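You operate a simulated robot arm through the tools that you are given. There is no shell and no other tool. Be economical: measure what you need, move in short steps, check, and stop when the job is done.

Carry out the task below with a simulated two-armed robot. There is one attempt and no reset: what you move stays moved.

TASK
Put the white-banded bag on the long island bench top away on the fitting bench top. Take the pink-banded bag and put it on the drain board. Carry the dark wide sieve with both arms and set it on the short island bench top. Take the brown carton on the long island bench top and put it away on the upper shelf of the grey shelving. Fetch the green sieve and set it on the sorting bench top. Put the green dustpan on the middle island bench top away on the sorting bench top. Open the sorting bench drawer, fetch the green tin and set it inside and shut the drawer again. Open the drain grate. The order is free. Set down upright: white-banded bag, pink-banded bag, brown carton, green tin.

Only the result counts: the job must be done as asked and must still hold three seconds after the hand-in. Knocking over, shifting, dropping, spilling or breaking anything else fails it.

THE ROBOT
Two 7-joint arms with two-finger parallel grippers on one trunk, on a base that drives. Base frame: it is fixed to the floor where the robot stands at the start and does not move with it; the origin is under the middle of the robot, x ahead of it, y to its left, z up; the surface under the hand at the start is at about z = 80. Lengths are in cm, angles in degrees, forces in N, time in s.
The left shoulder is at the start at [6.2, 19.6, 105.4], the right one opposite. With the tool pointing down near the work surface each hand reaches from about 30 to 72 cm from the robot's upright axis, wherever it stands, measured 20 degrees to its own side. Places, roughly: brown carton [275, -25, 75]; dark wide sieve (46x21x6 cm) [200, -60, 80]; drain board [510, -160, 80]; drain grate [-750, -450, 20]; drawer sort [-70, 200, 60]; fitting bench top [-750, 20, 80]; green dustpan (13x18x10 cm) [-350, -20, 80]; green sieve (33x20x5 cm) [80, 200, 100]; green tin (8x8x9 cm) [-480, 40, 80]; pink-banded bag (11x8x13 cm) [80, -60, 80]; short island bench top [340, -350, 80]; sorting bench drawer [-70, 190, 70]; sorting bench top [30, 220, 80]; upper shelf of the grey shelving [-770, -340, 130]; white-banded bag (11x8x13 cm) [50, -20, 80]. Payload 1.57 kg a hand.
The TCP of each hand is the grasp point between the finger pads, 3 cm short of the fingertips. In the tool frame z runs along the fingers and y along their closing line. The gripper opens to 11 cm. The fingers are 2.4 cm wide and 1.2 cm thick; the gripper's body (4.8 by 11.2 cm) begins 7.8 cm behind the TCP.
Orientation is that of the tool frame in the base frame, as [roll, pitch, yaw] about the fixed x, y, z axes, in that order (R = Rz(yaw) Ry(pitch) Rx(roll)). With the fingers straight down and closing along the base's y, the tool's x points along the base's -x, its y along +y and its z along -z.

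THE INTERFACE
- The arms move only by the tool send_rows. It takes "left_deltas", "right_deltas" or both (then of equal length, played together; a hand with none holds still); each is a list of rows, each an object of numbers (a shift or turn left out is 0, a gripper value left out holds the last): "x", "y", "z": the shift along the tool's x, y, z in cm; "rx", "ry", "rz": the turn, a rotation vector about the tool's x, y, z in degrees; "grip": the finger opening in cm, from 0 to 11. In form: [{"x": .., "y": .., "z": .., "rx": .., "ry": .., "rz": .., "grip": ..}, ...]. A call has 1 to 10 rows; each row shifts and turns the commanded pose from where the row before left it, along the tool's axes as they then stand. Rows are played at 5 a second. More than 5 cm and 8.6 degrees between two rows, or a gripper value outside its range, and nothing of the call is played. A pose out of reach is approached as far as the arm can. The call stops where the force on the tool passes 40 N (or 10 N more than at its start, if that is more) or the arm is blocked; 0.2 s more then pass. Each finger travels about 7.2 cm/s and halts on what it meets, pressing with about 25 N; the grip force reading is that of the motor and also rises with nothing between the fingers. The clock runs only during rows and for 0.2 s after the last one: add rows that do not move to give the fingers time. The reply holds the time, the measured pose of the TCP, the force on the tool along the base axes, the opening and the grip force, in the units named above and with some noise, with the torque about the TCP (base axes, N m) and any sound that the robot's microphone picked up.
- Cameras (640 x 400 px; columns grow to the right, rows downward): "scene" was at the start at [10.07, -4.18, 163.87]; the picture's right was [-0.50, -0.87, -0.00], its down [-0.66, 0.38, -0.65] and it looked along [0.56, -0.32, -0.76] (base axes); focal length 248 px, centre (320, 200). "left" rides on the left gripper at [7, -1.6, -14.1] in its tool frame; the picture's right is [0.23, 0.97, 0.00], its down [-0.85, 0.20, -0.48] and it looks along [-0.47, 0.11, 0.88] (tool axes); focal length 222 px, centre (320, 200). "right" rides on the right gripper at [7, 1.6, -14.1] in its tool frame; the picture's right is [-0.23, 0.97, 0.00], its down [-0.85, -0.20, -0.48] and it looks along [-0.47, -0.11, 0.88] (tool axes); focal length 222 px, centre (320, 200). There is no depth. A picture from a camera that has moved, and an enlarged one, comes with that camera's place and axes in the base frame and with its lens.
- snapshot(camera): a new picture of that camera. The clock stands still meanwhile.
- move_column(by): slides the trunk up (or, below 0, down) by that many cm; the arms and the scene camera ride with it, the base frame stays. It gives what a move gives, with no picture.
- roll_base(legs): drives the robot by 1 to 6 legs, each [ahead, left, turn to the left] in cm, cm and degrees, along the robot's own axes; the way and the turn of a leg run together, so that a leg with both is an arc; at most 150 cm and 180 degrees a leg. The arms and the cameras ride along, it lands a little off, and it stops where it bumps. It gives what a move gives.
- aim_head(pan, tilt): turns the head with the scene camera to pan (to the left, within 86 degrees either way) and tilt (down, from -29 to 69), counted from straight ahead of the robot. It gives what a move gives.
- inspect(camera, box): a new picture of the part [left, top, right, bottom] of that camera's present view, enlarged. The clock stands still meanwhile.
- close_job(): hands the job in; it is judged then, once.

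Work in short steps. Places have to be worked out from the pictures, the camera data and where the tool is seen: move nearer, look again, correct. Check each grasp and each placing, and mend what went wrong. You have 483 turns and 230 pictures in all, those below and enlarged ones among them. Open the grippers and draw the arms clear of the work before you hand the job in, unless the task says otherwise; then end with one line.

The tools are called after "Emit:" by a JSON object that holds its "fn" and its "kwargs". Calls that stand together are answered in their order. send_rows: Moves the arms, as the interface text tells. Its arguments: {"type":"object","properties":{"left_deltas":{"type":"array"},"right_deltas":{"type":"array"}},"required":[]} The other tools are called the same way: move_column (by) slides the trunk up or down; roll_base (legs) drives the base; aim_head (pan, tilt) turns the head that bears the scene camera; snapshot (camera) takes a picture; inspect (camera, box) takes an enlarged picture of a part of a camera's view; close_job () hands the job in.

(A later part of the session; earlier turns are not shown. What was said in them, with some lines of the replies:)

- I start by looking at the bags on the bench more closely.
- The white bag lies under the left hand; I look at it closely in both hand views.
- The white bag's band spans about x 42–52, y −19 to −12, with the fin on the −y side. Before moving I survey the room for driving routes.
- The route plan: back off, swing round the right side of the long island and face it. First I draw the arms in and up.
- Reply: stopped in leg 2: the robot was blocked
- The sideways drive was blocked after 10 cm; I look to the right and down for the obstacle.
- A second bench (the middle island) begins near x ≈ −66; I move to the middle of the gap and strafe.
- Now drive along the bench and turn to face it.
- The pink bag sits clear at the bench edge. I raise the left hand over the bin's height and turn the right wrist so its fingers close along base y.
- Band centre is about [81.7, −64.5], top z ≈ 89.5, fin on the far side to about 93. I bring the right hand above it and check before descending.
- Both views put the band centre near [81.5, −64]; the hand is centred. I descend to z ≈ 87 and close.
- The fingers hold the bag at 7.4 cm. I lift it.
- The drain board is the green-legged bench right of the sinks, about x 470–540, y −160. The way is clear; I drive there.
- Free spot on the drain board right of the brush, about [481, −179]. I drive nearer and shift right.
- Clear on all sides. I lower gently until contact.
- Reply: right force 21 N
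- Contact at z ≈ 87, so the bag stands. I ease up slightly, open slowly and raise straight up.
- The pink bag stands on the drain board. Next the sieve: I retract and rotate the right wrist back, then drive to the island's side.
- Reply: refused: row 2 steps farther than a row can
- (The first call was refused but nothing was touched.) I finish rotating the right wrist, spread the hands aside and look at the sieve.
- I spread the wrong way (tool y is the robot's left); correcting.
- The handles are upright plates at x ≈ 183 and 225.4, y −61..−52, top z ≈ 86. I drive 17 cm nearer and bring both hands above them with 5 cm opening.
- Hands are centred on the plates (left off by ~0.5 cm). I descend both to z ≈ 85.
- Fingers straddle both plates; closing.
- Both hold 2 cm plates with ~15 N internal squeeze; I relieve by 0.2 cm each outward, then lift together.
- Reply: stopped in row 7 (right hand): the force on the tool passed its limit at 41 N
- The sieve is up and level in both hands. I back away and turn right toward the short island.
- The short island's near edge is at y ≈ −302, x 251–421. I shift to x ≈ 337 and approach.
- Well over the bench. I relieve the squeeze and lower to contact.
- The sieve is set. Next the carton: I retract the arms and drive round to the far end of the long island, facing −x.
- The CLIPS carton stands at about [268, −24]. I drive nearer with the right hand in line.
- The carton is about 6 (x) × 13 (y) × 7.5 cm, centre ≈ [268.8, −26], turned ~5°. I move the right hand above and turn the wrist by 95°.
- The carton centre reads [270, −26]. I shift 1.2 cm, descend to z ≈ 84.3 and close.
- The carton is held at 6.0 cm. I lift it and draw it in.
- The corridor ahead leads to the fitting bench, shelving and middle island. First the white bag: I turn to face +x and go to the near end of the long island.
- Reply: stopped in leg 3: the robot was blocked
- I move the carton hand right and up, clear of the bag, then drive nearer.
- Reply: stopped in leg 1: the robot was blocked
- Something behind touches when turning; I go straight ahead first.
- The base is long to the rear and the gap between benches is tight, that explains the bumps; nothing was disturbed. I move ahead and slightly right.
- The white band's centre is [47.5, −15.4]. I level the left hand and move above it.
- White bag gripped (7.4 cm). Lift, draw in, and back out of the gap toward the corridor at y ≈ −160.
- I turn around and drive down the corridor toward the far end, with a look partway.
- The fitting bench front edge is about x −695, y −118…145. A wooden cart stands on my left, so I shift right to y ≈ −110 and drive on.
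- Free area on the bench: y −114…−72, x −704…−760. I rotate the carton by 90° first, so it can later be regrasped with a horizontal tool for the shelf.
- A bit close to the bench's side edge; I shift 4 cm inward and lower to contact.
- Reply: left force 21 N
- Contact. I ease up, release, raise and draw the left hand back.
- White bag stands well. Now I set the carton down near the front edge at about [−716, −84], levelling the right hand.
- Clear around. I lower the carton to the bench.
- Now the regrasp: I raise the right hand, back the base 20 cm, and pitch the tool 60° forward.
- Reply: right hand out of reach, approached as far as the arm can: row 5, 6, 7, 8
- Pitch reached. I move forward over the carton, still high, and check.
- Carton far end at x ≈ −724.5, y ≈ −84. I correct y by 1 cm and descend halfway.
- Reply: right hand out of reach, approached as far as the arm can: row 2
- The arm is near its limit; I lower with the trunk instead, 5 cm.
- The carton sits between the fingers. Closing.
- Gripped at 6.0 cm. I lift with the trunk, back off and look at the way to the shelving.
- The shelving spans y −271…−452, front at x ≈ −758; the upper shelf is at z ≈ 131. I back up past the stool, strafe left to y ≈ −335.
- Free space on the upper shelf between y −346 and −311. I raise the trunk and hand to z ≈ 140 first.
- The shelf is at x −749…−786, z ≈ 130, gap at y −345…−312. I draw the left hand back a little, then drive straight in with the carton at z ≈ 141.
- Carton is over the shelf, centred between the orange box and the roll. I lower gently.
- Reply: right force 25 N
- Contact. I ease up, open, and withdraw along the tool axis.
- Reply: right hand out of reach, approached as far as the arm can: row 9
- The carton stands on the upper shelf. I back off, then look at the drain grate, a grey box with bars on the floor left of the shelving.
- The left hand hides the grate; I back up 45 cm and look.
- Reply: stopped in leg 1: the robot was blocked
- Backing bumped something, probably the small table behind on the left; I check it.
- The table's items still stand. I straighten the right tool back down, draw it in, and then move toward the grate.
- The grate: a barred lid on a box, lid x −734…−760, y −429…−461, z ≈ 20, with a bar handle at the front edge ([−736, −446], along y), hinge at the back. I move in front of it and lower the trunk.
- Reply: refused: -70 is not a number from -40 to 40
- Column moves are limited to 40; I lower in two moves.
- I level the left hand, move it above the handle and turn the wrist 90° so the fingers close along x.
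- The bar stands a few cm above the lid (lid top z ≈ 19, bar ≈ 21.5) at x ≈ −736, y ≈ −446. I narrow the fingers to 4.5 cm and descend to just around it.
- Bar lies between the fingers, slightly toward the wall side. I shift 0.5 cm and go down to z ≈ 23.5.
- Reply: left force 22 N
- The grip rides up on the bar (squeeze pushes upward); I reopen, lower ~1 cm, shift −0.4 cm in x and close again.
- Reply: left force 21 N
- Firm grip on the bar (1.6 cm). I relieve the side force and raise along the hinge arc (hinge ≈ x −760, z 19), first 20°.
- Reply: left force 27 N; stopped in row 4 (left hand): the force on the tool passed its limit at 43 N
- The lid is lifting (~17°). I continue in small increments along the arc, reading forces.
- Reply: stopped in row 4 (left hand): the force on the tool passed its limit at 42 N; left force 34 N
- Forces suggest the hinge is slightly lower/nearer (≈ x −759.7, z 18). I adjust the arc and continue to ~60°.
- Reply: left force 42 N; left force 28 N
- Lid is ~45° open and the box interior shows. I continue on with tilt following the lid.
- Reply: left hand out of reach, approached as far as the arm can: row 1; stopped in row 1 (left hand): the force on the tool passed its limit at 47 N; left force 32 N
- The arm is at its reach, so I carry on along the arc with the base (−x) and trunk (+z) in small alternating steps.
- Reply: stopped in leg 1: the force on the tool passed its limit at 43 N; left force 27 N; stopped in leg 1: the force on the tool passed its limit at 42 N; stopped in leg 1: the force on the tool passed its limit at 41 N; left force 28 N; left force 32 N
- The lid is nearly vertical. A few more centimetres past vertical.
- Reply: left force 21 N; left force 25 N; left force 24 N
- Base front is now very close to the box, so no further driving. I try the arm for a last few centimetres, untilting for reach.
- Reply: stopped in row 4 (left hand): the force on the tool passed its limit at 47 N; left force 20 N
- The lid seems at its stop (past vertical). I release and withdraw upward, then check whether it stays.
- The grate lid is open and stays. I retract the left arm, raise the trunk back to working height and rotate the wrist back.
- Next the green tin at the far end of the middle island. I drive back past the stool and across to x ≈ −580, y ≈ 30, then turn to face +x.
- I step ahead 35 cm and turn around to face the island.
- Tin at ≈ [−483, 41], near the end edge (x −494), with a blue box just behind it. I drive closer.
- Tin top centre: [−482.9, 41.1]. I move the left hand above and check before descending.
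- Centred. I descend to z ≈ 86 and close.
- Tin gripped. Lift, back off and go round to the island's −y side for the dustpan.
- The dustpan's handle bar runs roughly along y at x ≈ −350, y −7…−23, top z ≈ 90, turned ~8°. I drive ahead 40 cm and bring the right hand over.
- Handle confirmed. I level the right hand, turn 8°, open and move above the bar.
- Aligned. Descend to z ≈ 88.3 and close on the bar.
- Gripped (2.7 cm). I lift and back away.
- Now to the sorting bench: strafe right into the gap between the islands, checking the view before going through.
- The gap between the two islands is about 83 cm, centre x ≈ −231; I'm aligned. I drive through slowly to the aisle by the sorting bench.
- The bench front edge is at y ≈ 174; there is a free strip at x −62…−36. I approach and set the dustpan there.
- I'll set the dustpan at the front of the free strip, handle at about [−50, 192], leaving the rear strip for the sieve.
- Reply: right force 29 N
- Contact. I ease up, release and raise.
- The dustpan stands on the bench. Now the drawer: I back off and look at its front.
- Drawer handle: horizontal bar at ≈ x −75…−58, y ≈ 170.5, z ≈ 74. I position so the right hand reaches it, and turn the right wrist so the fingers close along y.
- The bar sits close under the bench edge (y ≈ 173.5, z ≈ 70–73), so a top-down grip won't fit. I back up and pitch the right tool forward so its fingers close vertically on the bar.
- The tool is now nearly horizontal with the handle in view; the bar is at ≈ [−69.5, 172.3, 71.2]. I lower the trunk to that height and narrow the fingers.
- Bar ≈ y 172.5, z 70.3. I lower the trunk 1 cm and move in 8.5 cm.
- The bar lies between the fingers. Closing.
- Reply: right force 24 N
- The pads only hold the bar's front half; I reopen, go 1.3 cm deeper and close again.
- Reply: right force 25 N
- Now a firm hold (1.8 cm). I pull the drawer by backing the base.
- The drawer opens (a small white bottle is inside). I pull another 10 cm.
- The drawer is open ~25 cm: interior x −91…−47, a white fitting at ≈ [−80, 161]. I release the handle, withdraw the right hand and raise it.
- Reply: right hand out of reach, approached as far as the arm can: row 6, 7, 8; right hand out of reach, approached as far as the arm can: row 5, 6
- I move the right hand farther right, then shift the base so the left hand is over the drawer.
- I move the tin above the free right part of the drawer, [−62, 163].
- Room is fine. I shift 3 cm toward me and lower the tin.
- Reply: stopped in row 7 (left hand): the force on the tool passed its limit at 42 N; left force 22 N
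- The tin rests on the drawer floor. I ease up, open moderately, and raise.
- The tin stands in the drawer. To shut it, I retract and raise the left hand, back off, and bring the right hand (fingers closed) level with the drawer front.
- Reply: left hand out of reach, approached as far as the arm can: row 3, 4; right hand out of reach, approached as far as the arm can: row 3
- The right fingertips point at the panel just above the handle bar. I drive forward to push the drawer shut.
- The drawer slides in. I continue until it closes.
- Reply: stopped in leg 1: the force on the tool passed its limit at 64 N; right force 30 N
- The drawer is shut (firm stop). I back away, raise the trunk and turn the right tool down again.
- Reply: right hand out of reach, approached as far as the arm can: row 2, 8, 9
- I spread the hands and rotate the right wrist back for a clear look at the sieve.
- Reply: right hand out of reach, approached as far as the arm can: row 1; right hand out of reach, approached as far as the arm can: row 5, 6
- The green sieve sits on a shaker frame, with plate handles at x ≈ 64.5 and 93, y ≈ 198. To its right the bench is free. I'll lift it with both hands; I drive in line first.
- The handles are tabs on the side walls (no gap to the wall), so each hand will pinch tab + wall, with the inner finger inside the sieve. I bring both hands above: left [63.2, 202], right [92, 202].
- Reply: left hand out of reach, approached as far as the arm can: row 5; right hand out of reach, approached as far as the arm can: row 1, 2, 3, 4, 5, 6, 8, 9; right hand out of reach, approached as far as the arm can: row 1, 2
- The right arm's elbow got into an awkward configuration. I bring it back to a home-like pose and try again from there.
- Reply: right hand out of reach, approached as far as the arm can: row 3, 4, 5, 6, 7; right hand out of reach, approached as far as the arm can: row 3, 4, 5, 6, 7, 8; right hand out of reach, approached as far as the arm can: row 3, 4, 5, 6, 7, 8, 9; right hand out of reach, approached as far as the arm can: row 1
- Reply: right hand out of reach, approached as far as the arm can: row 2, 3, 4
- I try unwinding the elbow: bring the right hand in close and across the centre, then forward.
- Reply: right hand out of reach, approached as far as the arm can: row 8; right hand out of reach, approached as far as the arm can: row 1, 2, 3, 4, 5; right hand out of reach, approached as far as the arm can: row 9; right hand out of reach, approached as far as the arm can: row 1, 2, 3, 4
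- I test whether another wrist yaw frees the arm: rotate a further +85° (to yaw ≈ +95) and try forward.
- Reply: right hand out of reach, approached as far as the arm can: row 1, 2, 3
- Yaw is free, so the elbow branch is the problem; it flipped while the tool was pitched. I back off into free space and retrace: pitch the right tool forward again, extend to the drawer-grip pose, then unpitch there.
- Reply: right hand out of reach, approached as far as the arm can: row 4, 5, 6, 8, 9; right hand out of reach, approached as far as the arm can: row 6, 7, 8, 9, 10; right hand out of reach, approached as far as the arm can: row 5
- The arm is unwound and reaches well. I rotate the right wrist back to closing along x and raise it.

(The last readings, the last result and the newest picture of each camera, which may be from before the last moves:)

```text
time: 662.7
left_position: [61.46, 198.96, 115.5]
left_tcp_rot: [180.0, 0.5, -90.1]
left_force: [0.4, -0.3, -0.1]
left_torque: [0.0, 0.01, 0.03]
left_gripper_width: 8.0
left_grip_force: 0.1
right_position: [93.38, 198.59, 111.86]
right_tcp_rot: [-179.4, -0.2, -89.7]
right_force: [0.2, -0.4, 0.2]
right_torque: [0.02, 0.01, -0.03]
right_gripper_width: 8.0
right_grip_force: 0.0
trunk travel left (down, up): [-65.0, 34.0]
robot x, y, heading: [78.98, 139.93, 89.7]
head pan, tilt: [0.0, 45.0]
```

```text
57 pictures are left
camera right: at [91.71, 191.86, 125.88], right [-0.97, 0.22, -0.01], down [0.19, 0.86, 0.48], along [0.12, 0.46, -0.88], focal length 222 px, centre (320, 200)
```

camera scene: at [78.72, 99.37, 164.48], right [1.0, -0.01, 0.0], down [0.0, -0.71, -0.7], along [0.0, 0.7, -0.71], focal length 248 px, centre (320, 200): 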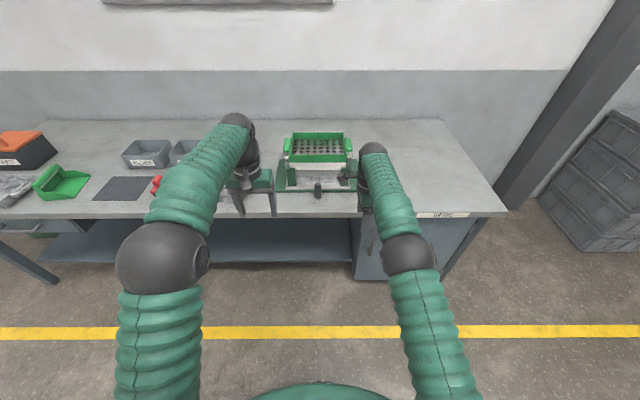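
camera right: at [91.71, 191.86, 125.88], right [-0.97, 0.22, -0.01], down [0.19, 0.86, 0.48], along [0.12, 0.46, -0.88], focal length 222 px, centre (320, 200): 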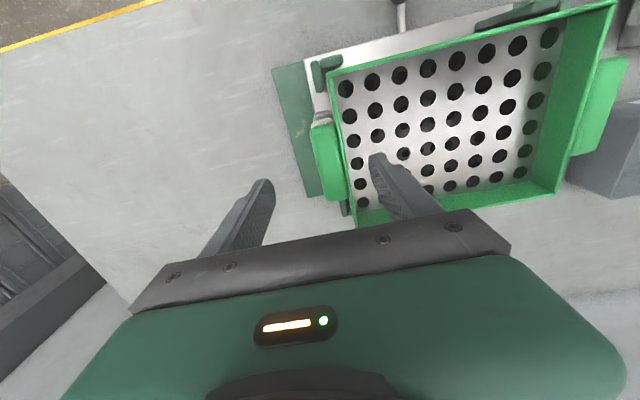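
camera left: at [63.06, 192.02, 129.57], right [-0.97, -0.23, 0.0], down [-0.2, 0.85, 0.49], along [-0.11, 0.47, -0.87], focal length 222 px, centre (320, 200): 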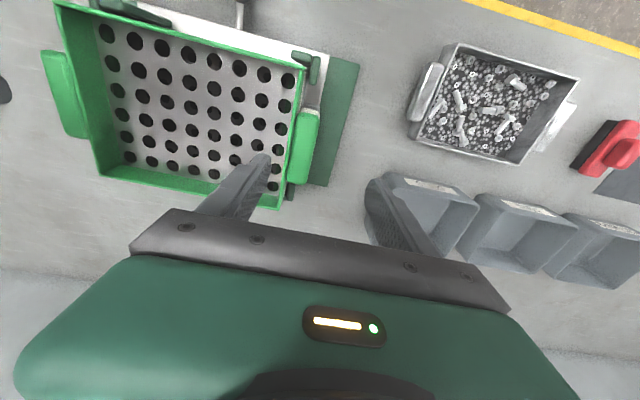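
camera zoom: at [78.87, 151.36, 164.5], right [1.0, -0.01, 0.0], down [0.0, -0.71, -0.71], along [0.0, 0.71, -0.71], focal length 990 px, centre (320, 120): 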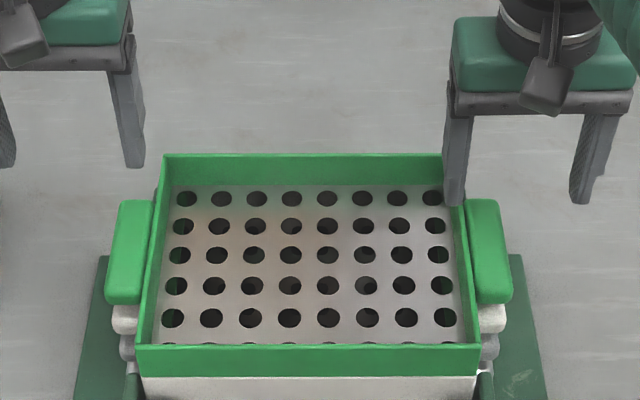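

Tab+wall centres: left [63.4, 201.5], right [92.4, 201.5]. I align and lower to z ≈ 104.

Emit:
{"fn": "send_rows", "kwargs": {"left_deltas": [{"x": -2.5, "y": -1.9}, {"z": 3}, {"z": 3}, {"z": 3}, {"z": 2.5}, {}], "right_deltas": [{"x": -2.9, "y": 1.0}, {"z": 2}, {"z": 2}, {"z": 2}, {"z": 1.9}, {}]}}

Emit:
{"fn": "inspect", "kwargs": {"camera": "scene", "box": [240, 170, 400, 270]}}

Emit:
{"fn": "snapshot", "kwargs": {"camera": "right"}}

```text
time: 664.1
left_position: [63.39, 201.57, 104.28]
left_tcp_rot: [-180.0, 0.8, -90.1]
left_force: [-0.6, -0.9, 0.6]
left_torque: [0.01, -0.04, 0.03]
left_gripper_width: 7.99
left_grip_force: 0.1
right_position: [92.4, 201.53, 104.05]
right_tcp_rot: [-179.5, -0.1, -89.7]
right_force: [0.2, 0.3, 0.7]
right_torque: [0.01, -0.03, -0.03]
right_gripper_width: 8.01
right_grip_force: 0.0
trunk travel left (down, up): [-65.0, 34.0]
robot x, y, heading: [78.91, 139.93, 89.7]
head pan, tilt: [0.0, 45.0]
```

```text
4.00 times, centred on (320, 220) of scene
camera zoom: at [78.87, 151.42, 164.49], right [1.0, -0.01, 0.0], down [0.0, -0.71, -0.71], along [0.0, 0.71, -0.71], focal length 990 px, centre (320, 120)
```

zoom: 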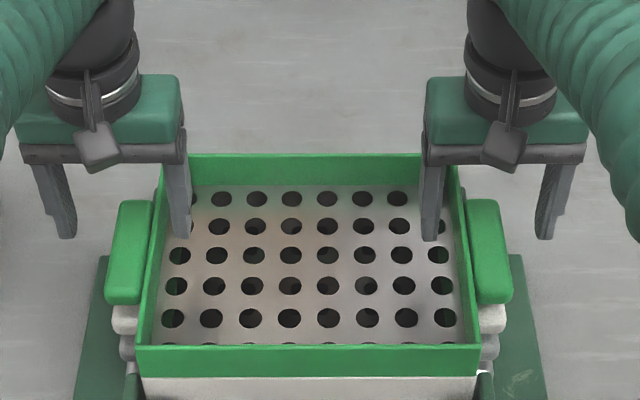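

```text
55 pictures are left
camera right: at [90.77, 194.59, 118.16], right [-0.97, 0.22, -0.01], down [0.19, 0.86, 0.48], along [0.12, 0.47, -0.88], focal length 222 px, centre (320, 200)
```

right: 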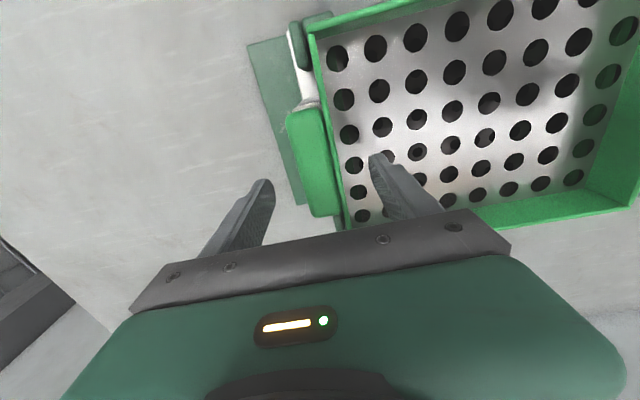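

Fingers straddle wall and tab on both sides. I lower to about z 100.5 carefully.

Emit:
{"fn": "send_rows", "kwargs": {"left_deltas": [{"z": 1.5}, {"z": 1}, {"z": 0.5}, {"z": 0.5}, {}], "right_deltas": [{"z": 1.3}, {"z": 1}, {"z": 0.5}, {"z": 0.5}, {}]}}

Emit:
{"fn": "inspect", "kwargs": {"camera": "scene", "box": [240, 170, 400, 270]}}

```text
time: 665.3
left_position: [63.42, 201.78, 100.72]
left_tcp_rot: [-180.0, 0.6, -90.1]
left_force: [-0.8, -0.6, -0.8]
left_torque: [0.01, -0.02, -0.01]
left_gripper_width: 7.99
left_grip_force: 0.2
right_position: [92.41, 201.55, 100.59]
right_tcp_rot: [-179.4, -0.1, -89.6]
right_force: [0.8, 0.6, 0.1]
right_torque: [-0.01, 0.03, 0.04]
right_gripper_width: 8.02
right_grip_force: 0.0
trunk travel left (down, up): [-65.0, 34.0]
robot x, y, heading: [78.98, 139.79, 89.7]
head pan, tilt: [0.0, 45.0]
```

```text
4.00 times, centred on (320, 220) of scene
camera zoom: at [78.86, 151.56, 164.48], right [1.0, -0.01, 0.0], down [0.0, -0.71, -0.7], along [0.0, 0.7, -0.71], focal length 990 px, centre (320, 120)
```

zoom: 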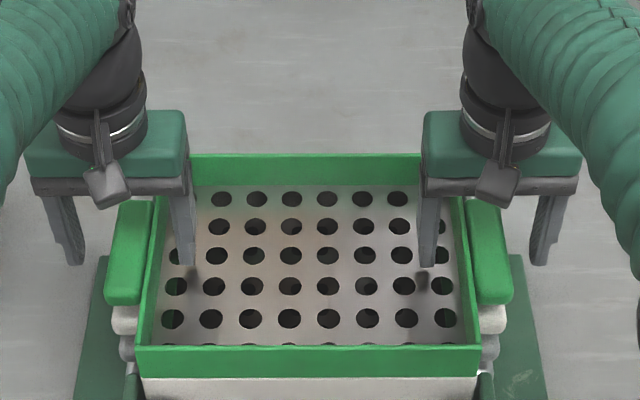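

Emit:
{"fn": "send_rows", "kwargs": {"left_deltas": [{"z": 0.5}, {"z": 0.4}, {}], "right_deltas": [{"z": 0.5}, {"z": 0.4}, {}]}}

```text
time: 666.1
left_position: [63.34, 201.51, 99.73]
left_tcp_rot: [-180.0, 0.6, -90.1]
left_force: [0.5, 0.4, 0.3]
left_torque: [0.0, 0.05, 0.02]
left_gripper_width: 7.98
left_grip_force: 0.0
right_position: [92.45, 201.58, 99.61]
right_tcp_rot: [-179.4, -0.1, -89.7]
right_force: [-1.3, -0.4, 0.1]
right_torque: [-0.01, 0.0, -0.02]
right_gripper_width: 8.0
right_grip_force: 0.0
trunk travel left (down, up): [-65.0, 34.0]
robot x, y, heading: [78.68, 140.1, 89.6]
head pan, tilt: [0.0, 45.0]
```

Still free. I close both grippers on wall and tab.

Emit:
{"fn": "send_rows", "kwargs": {"left_deltas": [{"grip": 6.5}, {"grip": 5}, {"grip": 3.5}, {"grip": 2}, {}, {}], "right_deltas": [{"grip": 6.5}, {"grip": 5}, {"grip": 3.5}, {"grip": 2}, {}, {}]}}

Emit:
{"fn": "inspect", "kwargs": {"camera": "scene", "box": [240, 170, 400, 270]}}

```text
time: 667.5
left_position: [63.61, 201.56, 99.66]
left_tcp_rot: [-179.8, 0.7, -90.0]
left_force: [18.1, -0.8, 0.3]
left_torque: [0.23, -0.06, 0.21]
left_gripper_width: 3.69
left_grip_force: 25.1
right_position: [92.36, 201.62, 99.66]
right_tcp_rot: [-179.6, 0.0, -89.7]
right_force: [-17.9, 0.4, 0.9]
right_torque: [-0.25, 0.61, -0.46]
right_gripper_width: 3.68
right_grip_force: 25.4
trunk travel left (down, up): [-65.0, 34.0]
robot x, y, heading: [78.4, 140.21, 89.5]
head pan, tilt: [0.0, 45.0]
```

```text
4.00 times, centred on (320, 220) of scene
camera zoom: at [78.88, 151.58, 164.48], right [1.0, -0.01, 0.0], down [0.0, -0.71, -0.7], along [0.0, 0.7, -0.71], focal length 990 px, centre (320, 120)
```

zoom: 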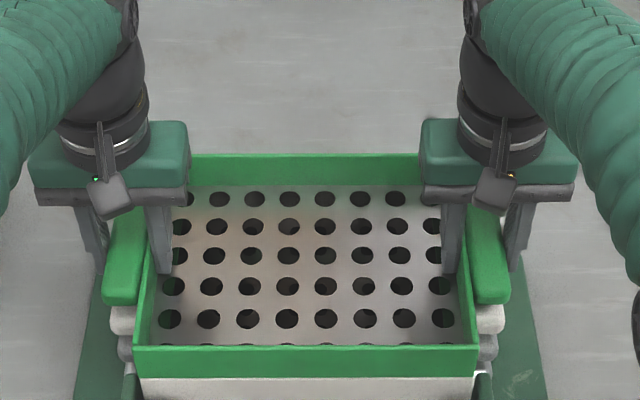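

Both grip 3.7 cm. I relieve the outward pull by 0.2 cm each and lift straight up.

Emit:
{"fn": "send_rows", "kwargs": {"left_deltas": [{"y": -0.2}, {"z": -1}, {"z": -2}, {"z": -3}, {"z": -3}, {}], "right_deltas": [{"y": 0.2}, {"z": -1}, {"z": -2}, {"z": -3}, {"z": -3}, {}]}}

Emit:
{"fn": "snapshot", "kwargs": {"camera": "scene"}}

```text
time: 668.9
left_position: [63.45, 201.48, 108.65]
left_tcp_rot: [179.7, 0.6, -90.0]
left_force: [-3.9, 2.1, -5.5]
left_torque: [0.37, 0.02, 0.52]
left_gripper_width: 3.7
left_grip_force: 25.0
right_position: [92.2, 201.62, 108.69]
right_tcp_rot: [-179.3, -0.2, -89.8]
right_force: [4.5, -3.3, 2.5]
right_torque: [-0.34, 1.02, 0.26]
right_gripper_width: 3.69
right_grip_force: 24.5
trunk travel left (down, up): [-65.0, 34.0]
robot x, y, heading: [78.6, 140.22, 89.6]
head pan, tilt: [0.0, 45.0]
```

```text
52 pictures are left
camera scene: at [78.86, 151.68, 164.47], right [1.0, -0.01, 0.0], down [0.0, -0.71, -0.7], along [0.0, 0.7, -0.71], focal length 248 px, centre (320, 200)
```

scene: 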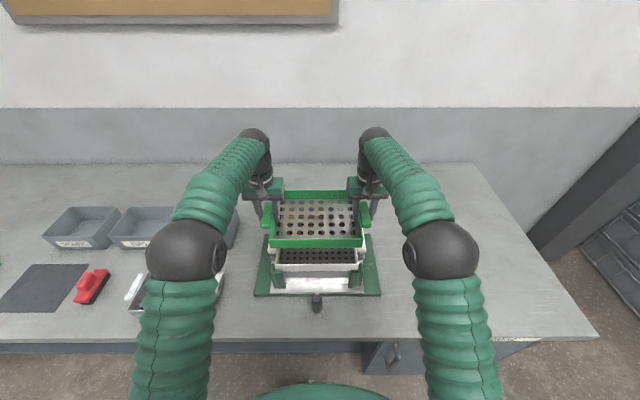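

The sieve is free of the frame and level. I strafe right 55 cm over the free part of the bench.

Emit:
{"fn": "send_rows", "kwargs": {"left_deltas": [{"z": -2}, {"z": -2}, {}], "right_deltas": [{"z": -2}, {"z": -2}, {}]}}

Emit:
{"fn": "roll_base", "kwargs": {"legs": [[0, -54, 0]]}}

Emit:
{"fn": "snapshot", "kwargs": {"camera": "scene"}}

```text
time: 669.7
left_position: [63.54, 201.42, 112.75]
left_tcp_rot: [180.0, 0.6, -90.3]
left_force: [-4.0, 1.7, -6.3]
left_torque: [0.09, 0.09, 0.52]
left_gripper_width: 3.7
left_grip_force: 25.0
right_position: [92.16, 201.62, 112.72]
right_tcp_rot: [-179.5, -0.2, -89.7]
right_force: [4.3, -1.5, 2.1]
right_torque: [-0.11, 0.79, 0.04]
right_gripper_width: 3.69
right_grip_force: 25.1
trunk travel left (down, up): [-65.0, 34.0]
robot x, y, heading: [78.62, 139.88, 89.8]
head pan, tilt: [0.0, 45.0]
```

```text
time: 672.9
left_position: [117.78, 201.1, 112.78]
left_tcp_rot: [-179.9, 0.6, -89.7]
left_force: [-6.2, 2.1, -4.4]
left_torque: [-0.45, 0.02, 0.68]
left_gripper_width: 3.67
left_grip_force: 24.8
right_position: [146.59, 201.56, 112.79]
right_tcp_rot: [-179.3, 0.0, -89.4]
right_force: [5.6, -3.0, 1.0]
right_torque: [0.44, 0.71, 0.08]
right_gripper_width: 3.69
right_grip_force: 25.2
trunk travel left (down, up): [-65.0, 34.0]
robot x, y, heading: [133.52, 139.97, 90.1]
head pan, tilt: [0.0, 45.0]
```

```text
51 pictures are left
camera scene: at [133.23, 151.47, 164.47], right [1.0, 0.0, 0.0], down [0.0, -0.71, -0.7], along [0.0, 0.7, -0.71], focal length 248 px, centre (320, 200)
```

scene: 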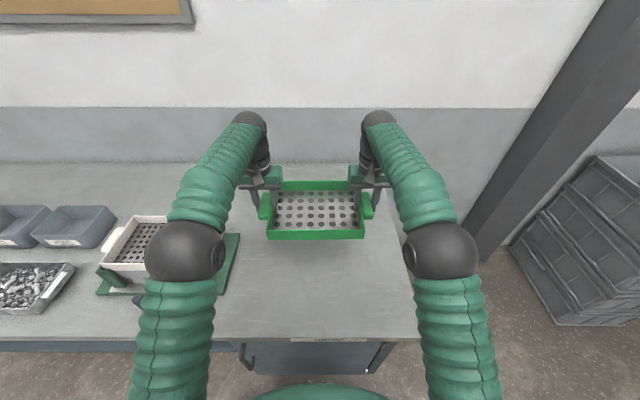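

The sieve is over clear bench, centre [132, 201]. I lower it.

Emit:
{"fn": "send_rows", "kwargs": {"left_deltas": [{"z": 3}, {"z": 4}, {"z": 4}, {"z": 4}, {"z": 4}, {"z": 3}, {"z": 2}, {}], "right_deltas": [{"z": 3}, {"z": 4}, {"z": 4}, {"z": 4}, {"z": 4}, {"z": 3}, {"z": 2}, {}]}}

Emit:
{"fn": "inspect", "kwargs": {"camera": "scene", "box": [200, 170, 440, 320]}}

```text
time: 674.7
left_position: [118.23, 201.18, 88.94]
left_tcp_rot: [-179.8, 0.7, -89.7]
left_force: [17.6, -3.4, -4.9]
left_torque: [0.27, 0.19, -0.29]
left_gripper_width: 3.67
left_grip_force: 25.0
right_position: [147.0, 201.02, 88.93]
right_tcp_rot: [-179.6, 0.0, -89.4]
right_force: [-18.4, 3.1, 1.9]
right_torque: [-0.18, 0.77, -0.42]
right_gripper_width: 3.7
right_grip_force: 25.2
trunk travel left (down, up): [-65.0, 34.0]
robot x, y, heading: [133.35, 139.85, 90.3]
head pan, tilt: [0.0, 45.0]
```

```text
2.67 times, centred on (320, 245) of scene
camera zoom: at [133.66, 151.46, 164.47], right [1.0, 0.0, 0.0], down [0.0, -0.71, -0.7], along [0.0, 0.7, -0.71], focal length 660 px, centre (320, 80)
```

zoom: 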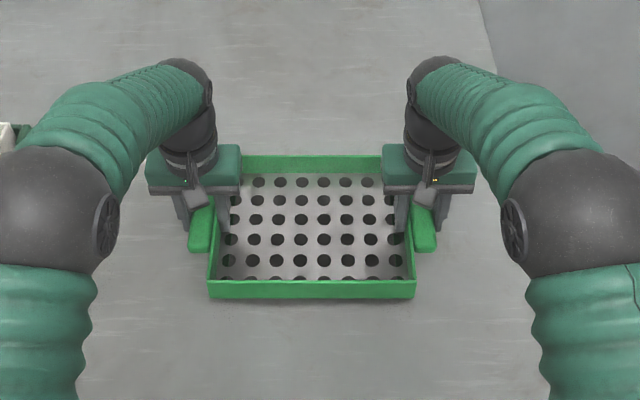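

Emit:
{"fn": "send_rows", "kwargs": {"left_deltas": [{"z": 1.5, "y": -0.2}, {"z": 1}, {"z": 0.6}, {"z": 0.4}, {"z": 0.4}, {}], "right_deltas": [{"z": 1.5, "y": 0.2}, {"z": 1}, {"z": 0.6}, {"z": 0.4}, {"z": 0.4}, {}]}}

```text
time: 676.1
left_position: [118.24, 201.18, 84.99]
left_tcp_rot: [-180.0, 0.7, -89.8]
left_force: [11.7, -1.7, -4.1]
left_torque: [-0.26, -0.15, -0.03]
left_gripper_width: 3.68
left_grip_force: 24.8
right_position: [146.95, 201.38, 84.94]
right_tcp_rot: [-179.4, 0.1, -89.5]
right_force: [-11.7, 1.1, 0.9]
right_torque: [0.21, 0.82, -0.33]
right_gripper_width: 3.71
right_grip_force: 25.0
trunk travel left (down, up): [-65.0, 34.0]
robot x, y, heading: [133.72, 139.71, 90.1]
head pan, tilt: [0.0, 45.0]
```

Emit:
{"fn": "send_rows", "kwargs": {"left_deltas": [{"z": 0.4}, {"z": 0.4}, {"z": 0.3}, {"z": 0.3}, {}], "right_deltas": [{"z": 0.4}, {"z": 0.4}, {"z": 0.3}, {"z": 0.3}, {}]}}

```text
time: 677.3
left_position: [118.25, 201.36, 84.18]
left_tcp_rot: [180.0, 1.4, -89.8]
left_force: [4.4, 9.9, 23.9]
left_torque: [0.18, -0.34, -0.45]
left_gripper_width: 3.7
left_grip_force: 24.9
right_position: [146.98, 201.31, 84.3]
right_tcp_rot: [-179.4, 0.7, -89.5]
right_force: [-4.0, 9.6, 39.4]
right_torque: [-0.39, 1.4, -0.3]
right_gripper_width: 3.69
right_grip_force: 24.7
trunk travel left (down, up): [-65.0, 34.0]
robot x, y, heading: [133.55, 139.91, 89.7]
head pan, tilt: [0.0, 45.0]
```

Contact on both sides. I ease up, open and raise both hands.

Emit:
{"fn": "send_rows", "kwargs": {"left_deltas": [{"z": -0.5}, {"grip": 5}, {"grip": 7}, {}, {"z": -2}, {"z": -4}, {"z": -4}, {"z": -4}, {"z": -4}, {"z": -4}], "right_deltas": [{"z": -0.5}, {"grip": 5}, {"grip": 7}, {}, {"z": -2}, {"z": -4}, {"z": -4}, {"z": -4}, {"z": -4}, {"z": -4}]}}

Emit:
{"fn": "roll_base", "kwargs": {"legs": [[-40, 0, 0]]}}

Emit:
{"fn": "aim_head", "kwargs": {"pan": 20, "tilt": 35}}

Emit:
{"fn": "snapshot", "kwargs": {"camera": "scene"}}

```text
time: 679.5
left_position: [118.38, 200.94, 106.09]
left_tcp_rot: [179.8, 0.7, -89.7]
left_force: [-0.5, 0.3, -0.3]
left_torque: [-0.01, 0.01, -0.02]
left_gripper_width: 6.99
left_grip_force: 0.1
right_position: [146.67, 201.07, 106.1]
right_tcp_rot: [-179.4, 0.1, -89.3]
right_force: [-0.1, -0.1, -0.2]
right_torque: [0.04, 0.0, -0.01]
right_gripper_width: 7.0
right_grip_force: 0.0
trunk travel left (down, up): [-65.0, 34.0]
robot x, y, heading: [133.64, 139.58, 90.3]
head pan, tilt: [0.0, 45.0]
```

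```text
time: 682.0
left_position: [118.19, 160.58, 105.81]
left_tcp_rot: [-180.0, 0.5, -89.5]
left_force: [0.9, -0.5, 0.0]
left_torque: [0.04, 0.04, 0.0]
left_gripper_width: 7.02
left_grip_force: 0.0
right_position: [146.56, 160.91, 105.89]
right_tcp_rot: [-179.5, 0.0, -89.1]
right_force: [0.9, 0.8, -0.8]
right_torque: [0.02, -0.01, -0.03]
right_gripper_width: 6.99
right_grip_force: 0.0
trunk travel left (down, up): [-65.0, 34.0]
robot x, y, heading: [133.92, 99.18, 90.1]
head pan, tilt: [0.0, 45.0]
```

```text
time: 682.8
left_position: [118.01, 160.1, 106.1]
left_tcp_rot: [179.9, 0.9, -89.4]
left_force: [-0.4, 0.7, -0.2]
left_torque: [0.0, 0.05, 0.04]
left_gripper_width: 6.99
left_grip_force: 0.1
right_position: [146.41, 160.55, 106.07]
right_tcp_rot: [-179.4, 0.1, -89.3]
right_force: [-0.1, 0.4, -0.4]
right_torque: [-0.01, -0.01, 0.01]
right_gripper_width: 7.0
right_grip_force: 0.0
trunk travel left (down, up): [-65.0, 34.0]
robot x, y, heading: [133.69, 99.34, 90.2]
head pan, tilt: [20.0, 35.0]
```

```text
49 pictures are left
camera scene: at [130.65, 111.0, 165.97], right [0.94, 0.34, 0.0], down [0.2, -0.54, -0.82], along [-0.28, 0.77, -0.58], focal length 248 px, centre (320, 200)
```

scene: 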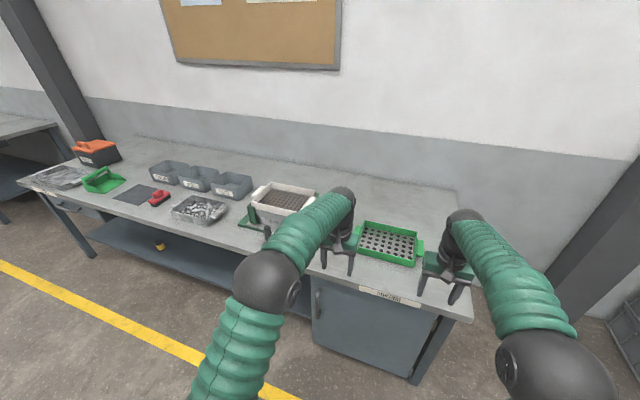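

Everything on the sorting bench looks right. A close look at the drawer and dustpan to confirm.

Emit:
{"fn": "inspect", "kwargs": {"camera": "scene", "box": [20, 130, 260, 280]}}

```text
2.67 times, centred on (140, 205) of scene
camera zoom: at [130.65, 111.0, 165.97], right [0.94, 0.34, 0.0], down [0.2, -0.54, -0.82], along [-0.28, 0.77, -0.58], focal length 660 px, centre (800, 187)
```

zoom: 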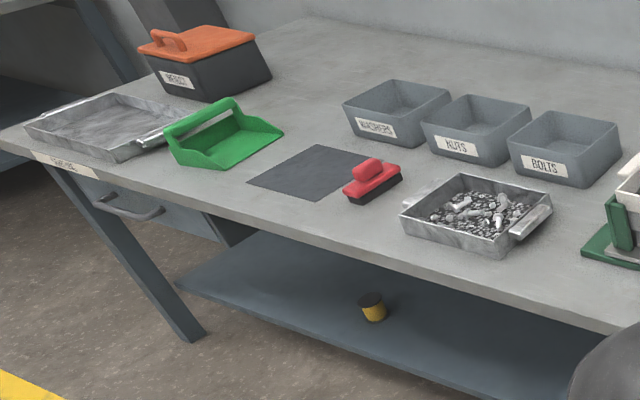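

The drawer is shut and the dustpan is in place. I open both grippers fully with the arms clear, then hand in.

Emit:
{"fn": "send_rows", "kwargs": {"left_deltas": [{"grip": 9}, {"grip": 11}, {}], "right_deltas": [{"grip": 9}, {"grip": 11}, {}]}}

Emit:
{"fn": "close_job", "kwargs": {}}

```text
time: 683.6
left_position: [118.13, 160.38, 106.16]
left_tcp_rot: [-180.0, 0.8, -89.4]
left_force: [-0.2, -0.1, 0.1]
left_torque: [-0.06, 0.0, -0.01]
left_gripper_width: 11.01
left_grip_force: 0.0
right_position: [146.48, 160.65, 106.21]
right_tcp_rot: [-179.4, 0.2, -89.2]
right_force: [-0.1, -1.2, -0.1]
right_torque: [0.02, 0.01, 0.03]
right_gripper_width: 11.0
right_grip_force: 0.1
trunk travel left (down, up): [-65.0, 34.0]
robot x, y, heading: [133.93, 99.19, 90.2]
head pan, tilt: [20.0, 35.0]
```

```text
The job is handed in.
```

All eight tasks are done and the job is handed in; the base bumped bench or table edges a few times while driving, and nothing I could see moved.
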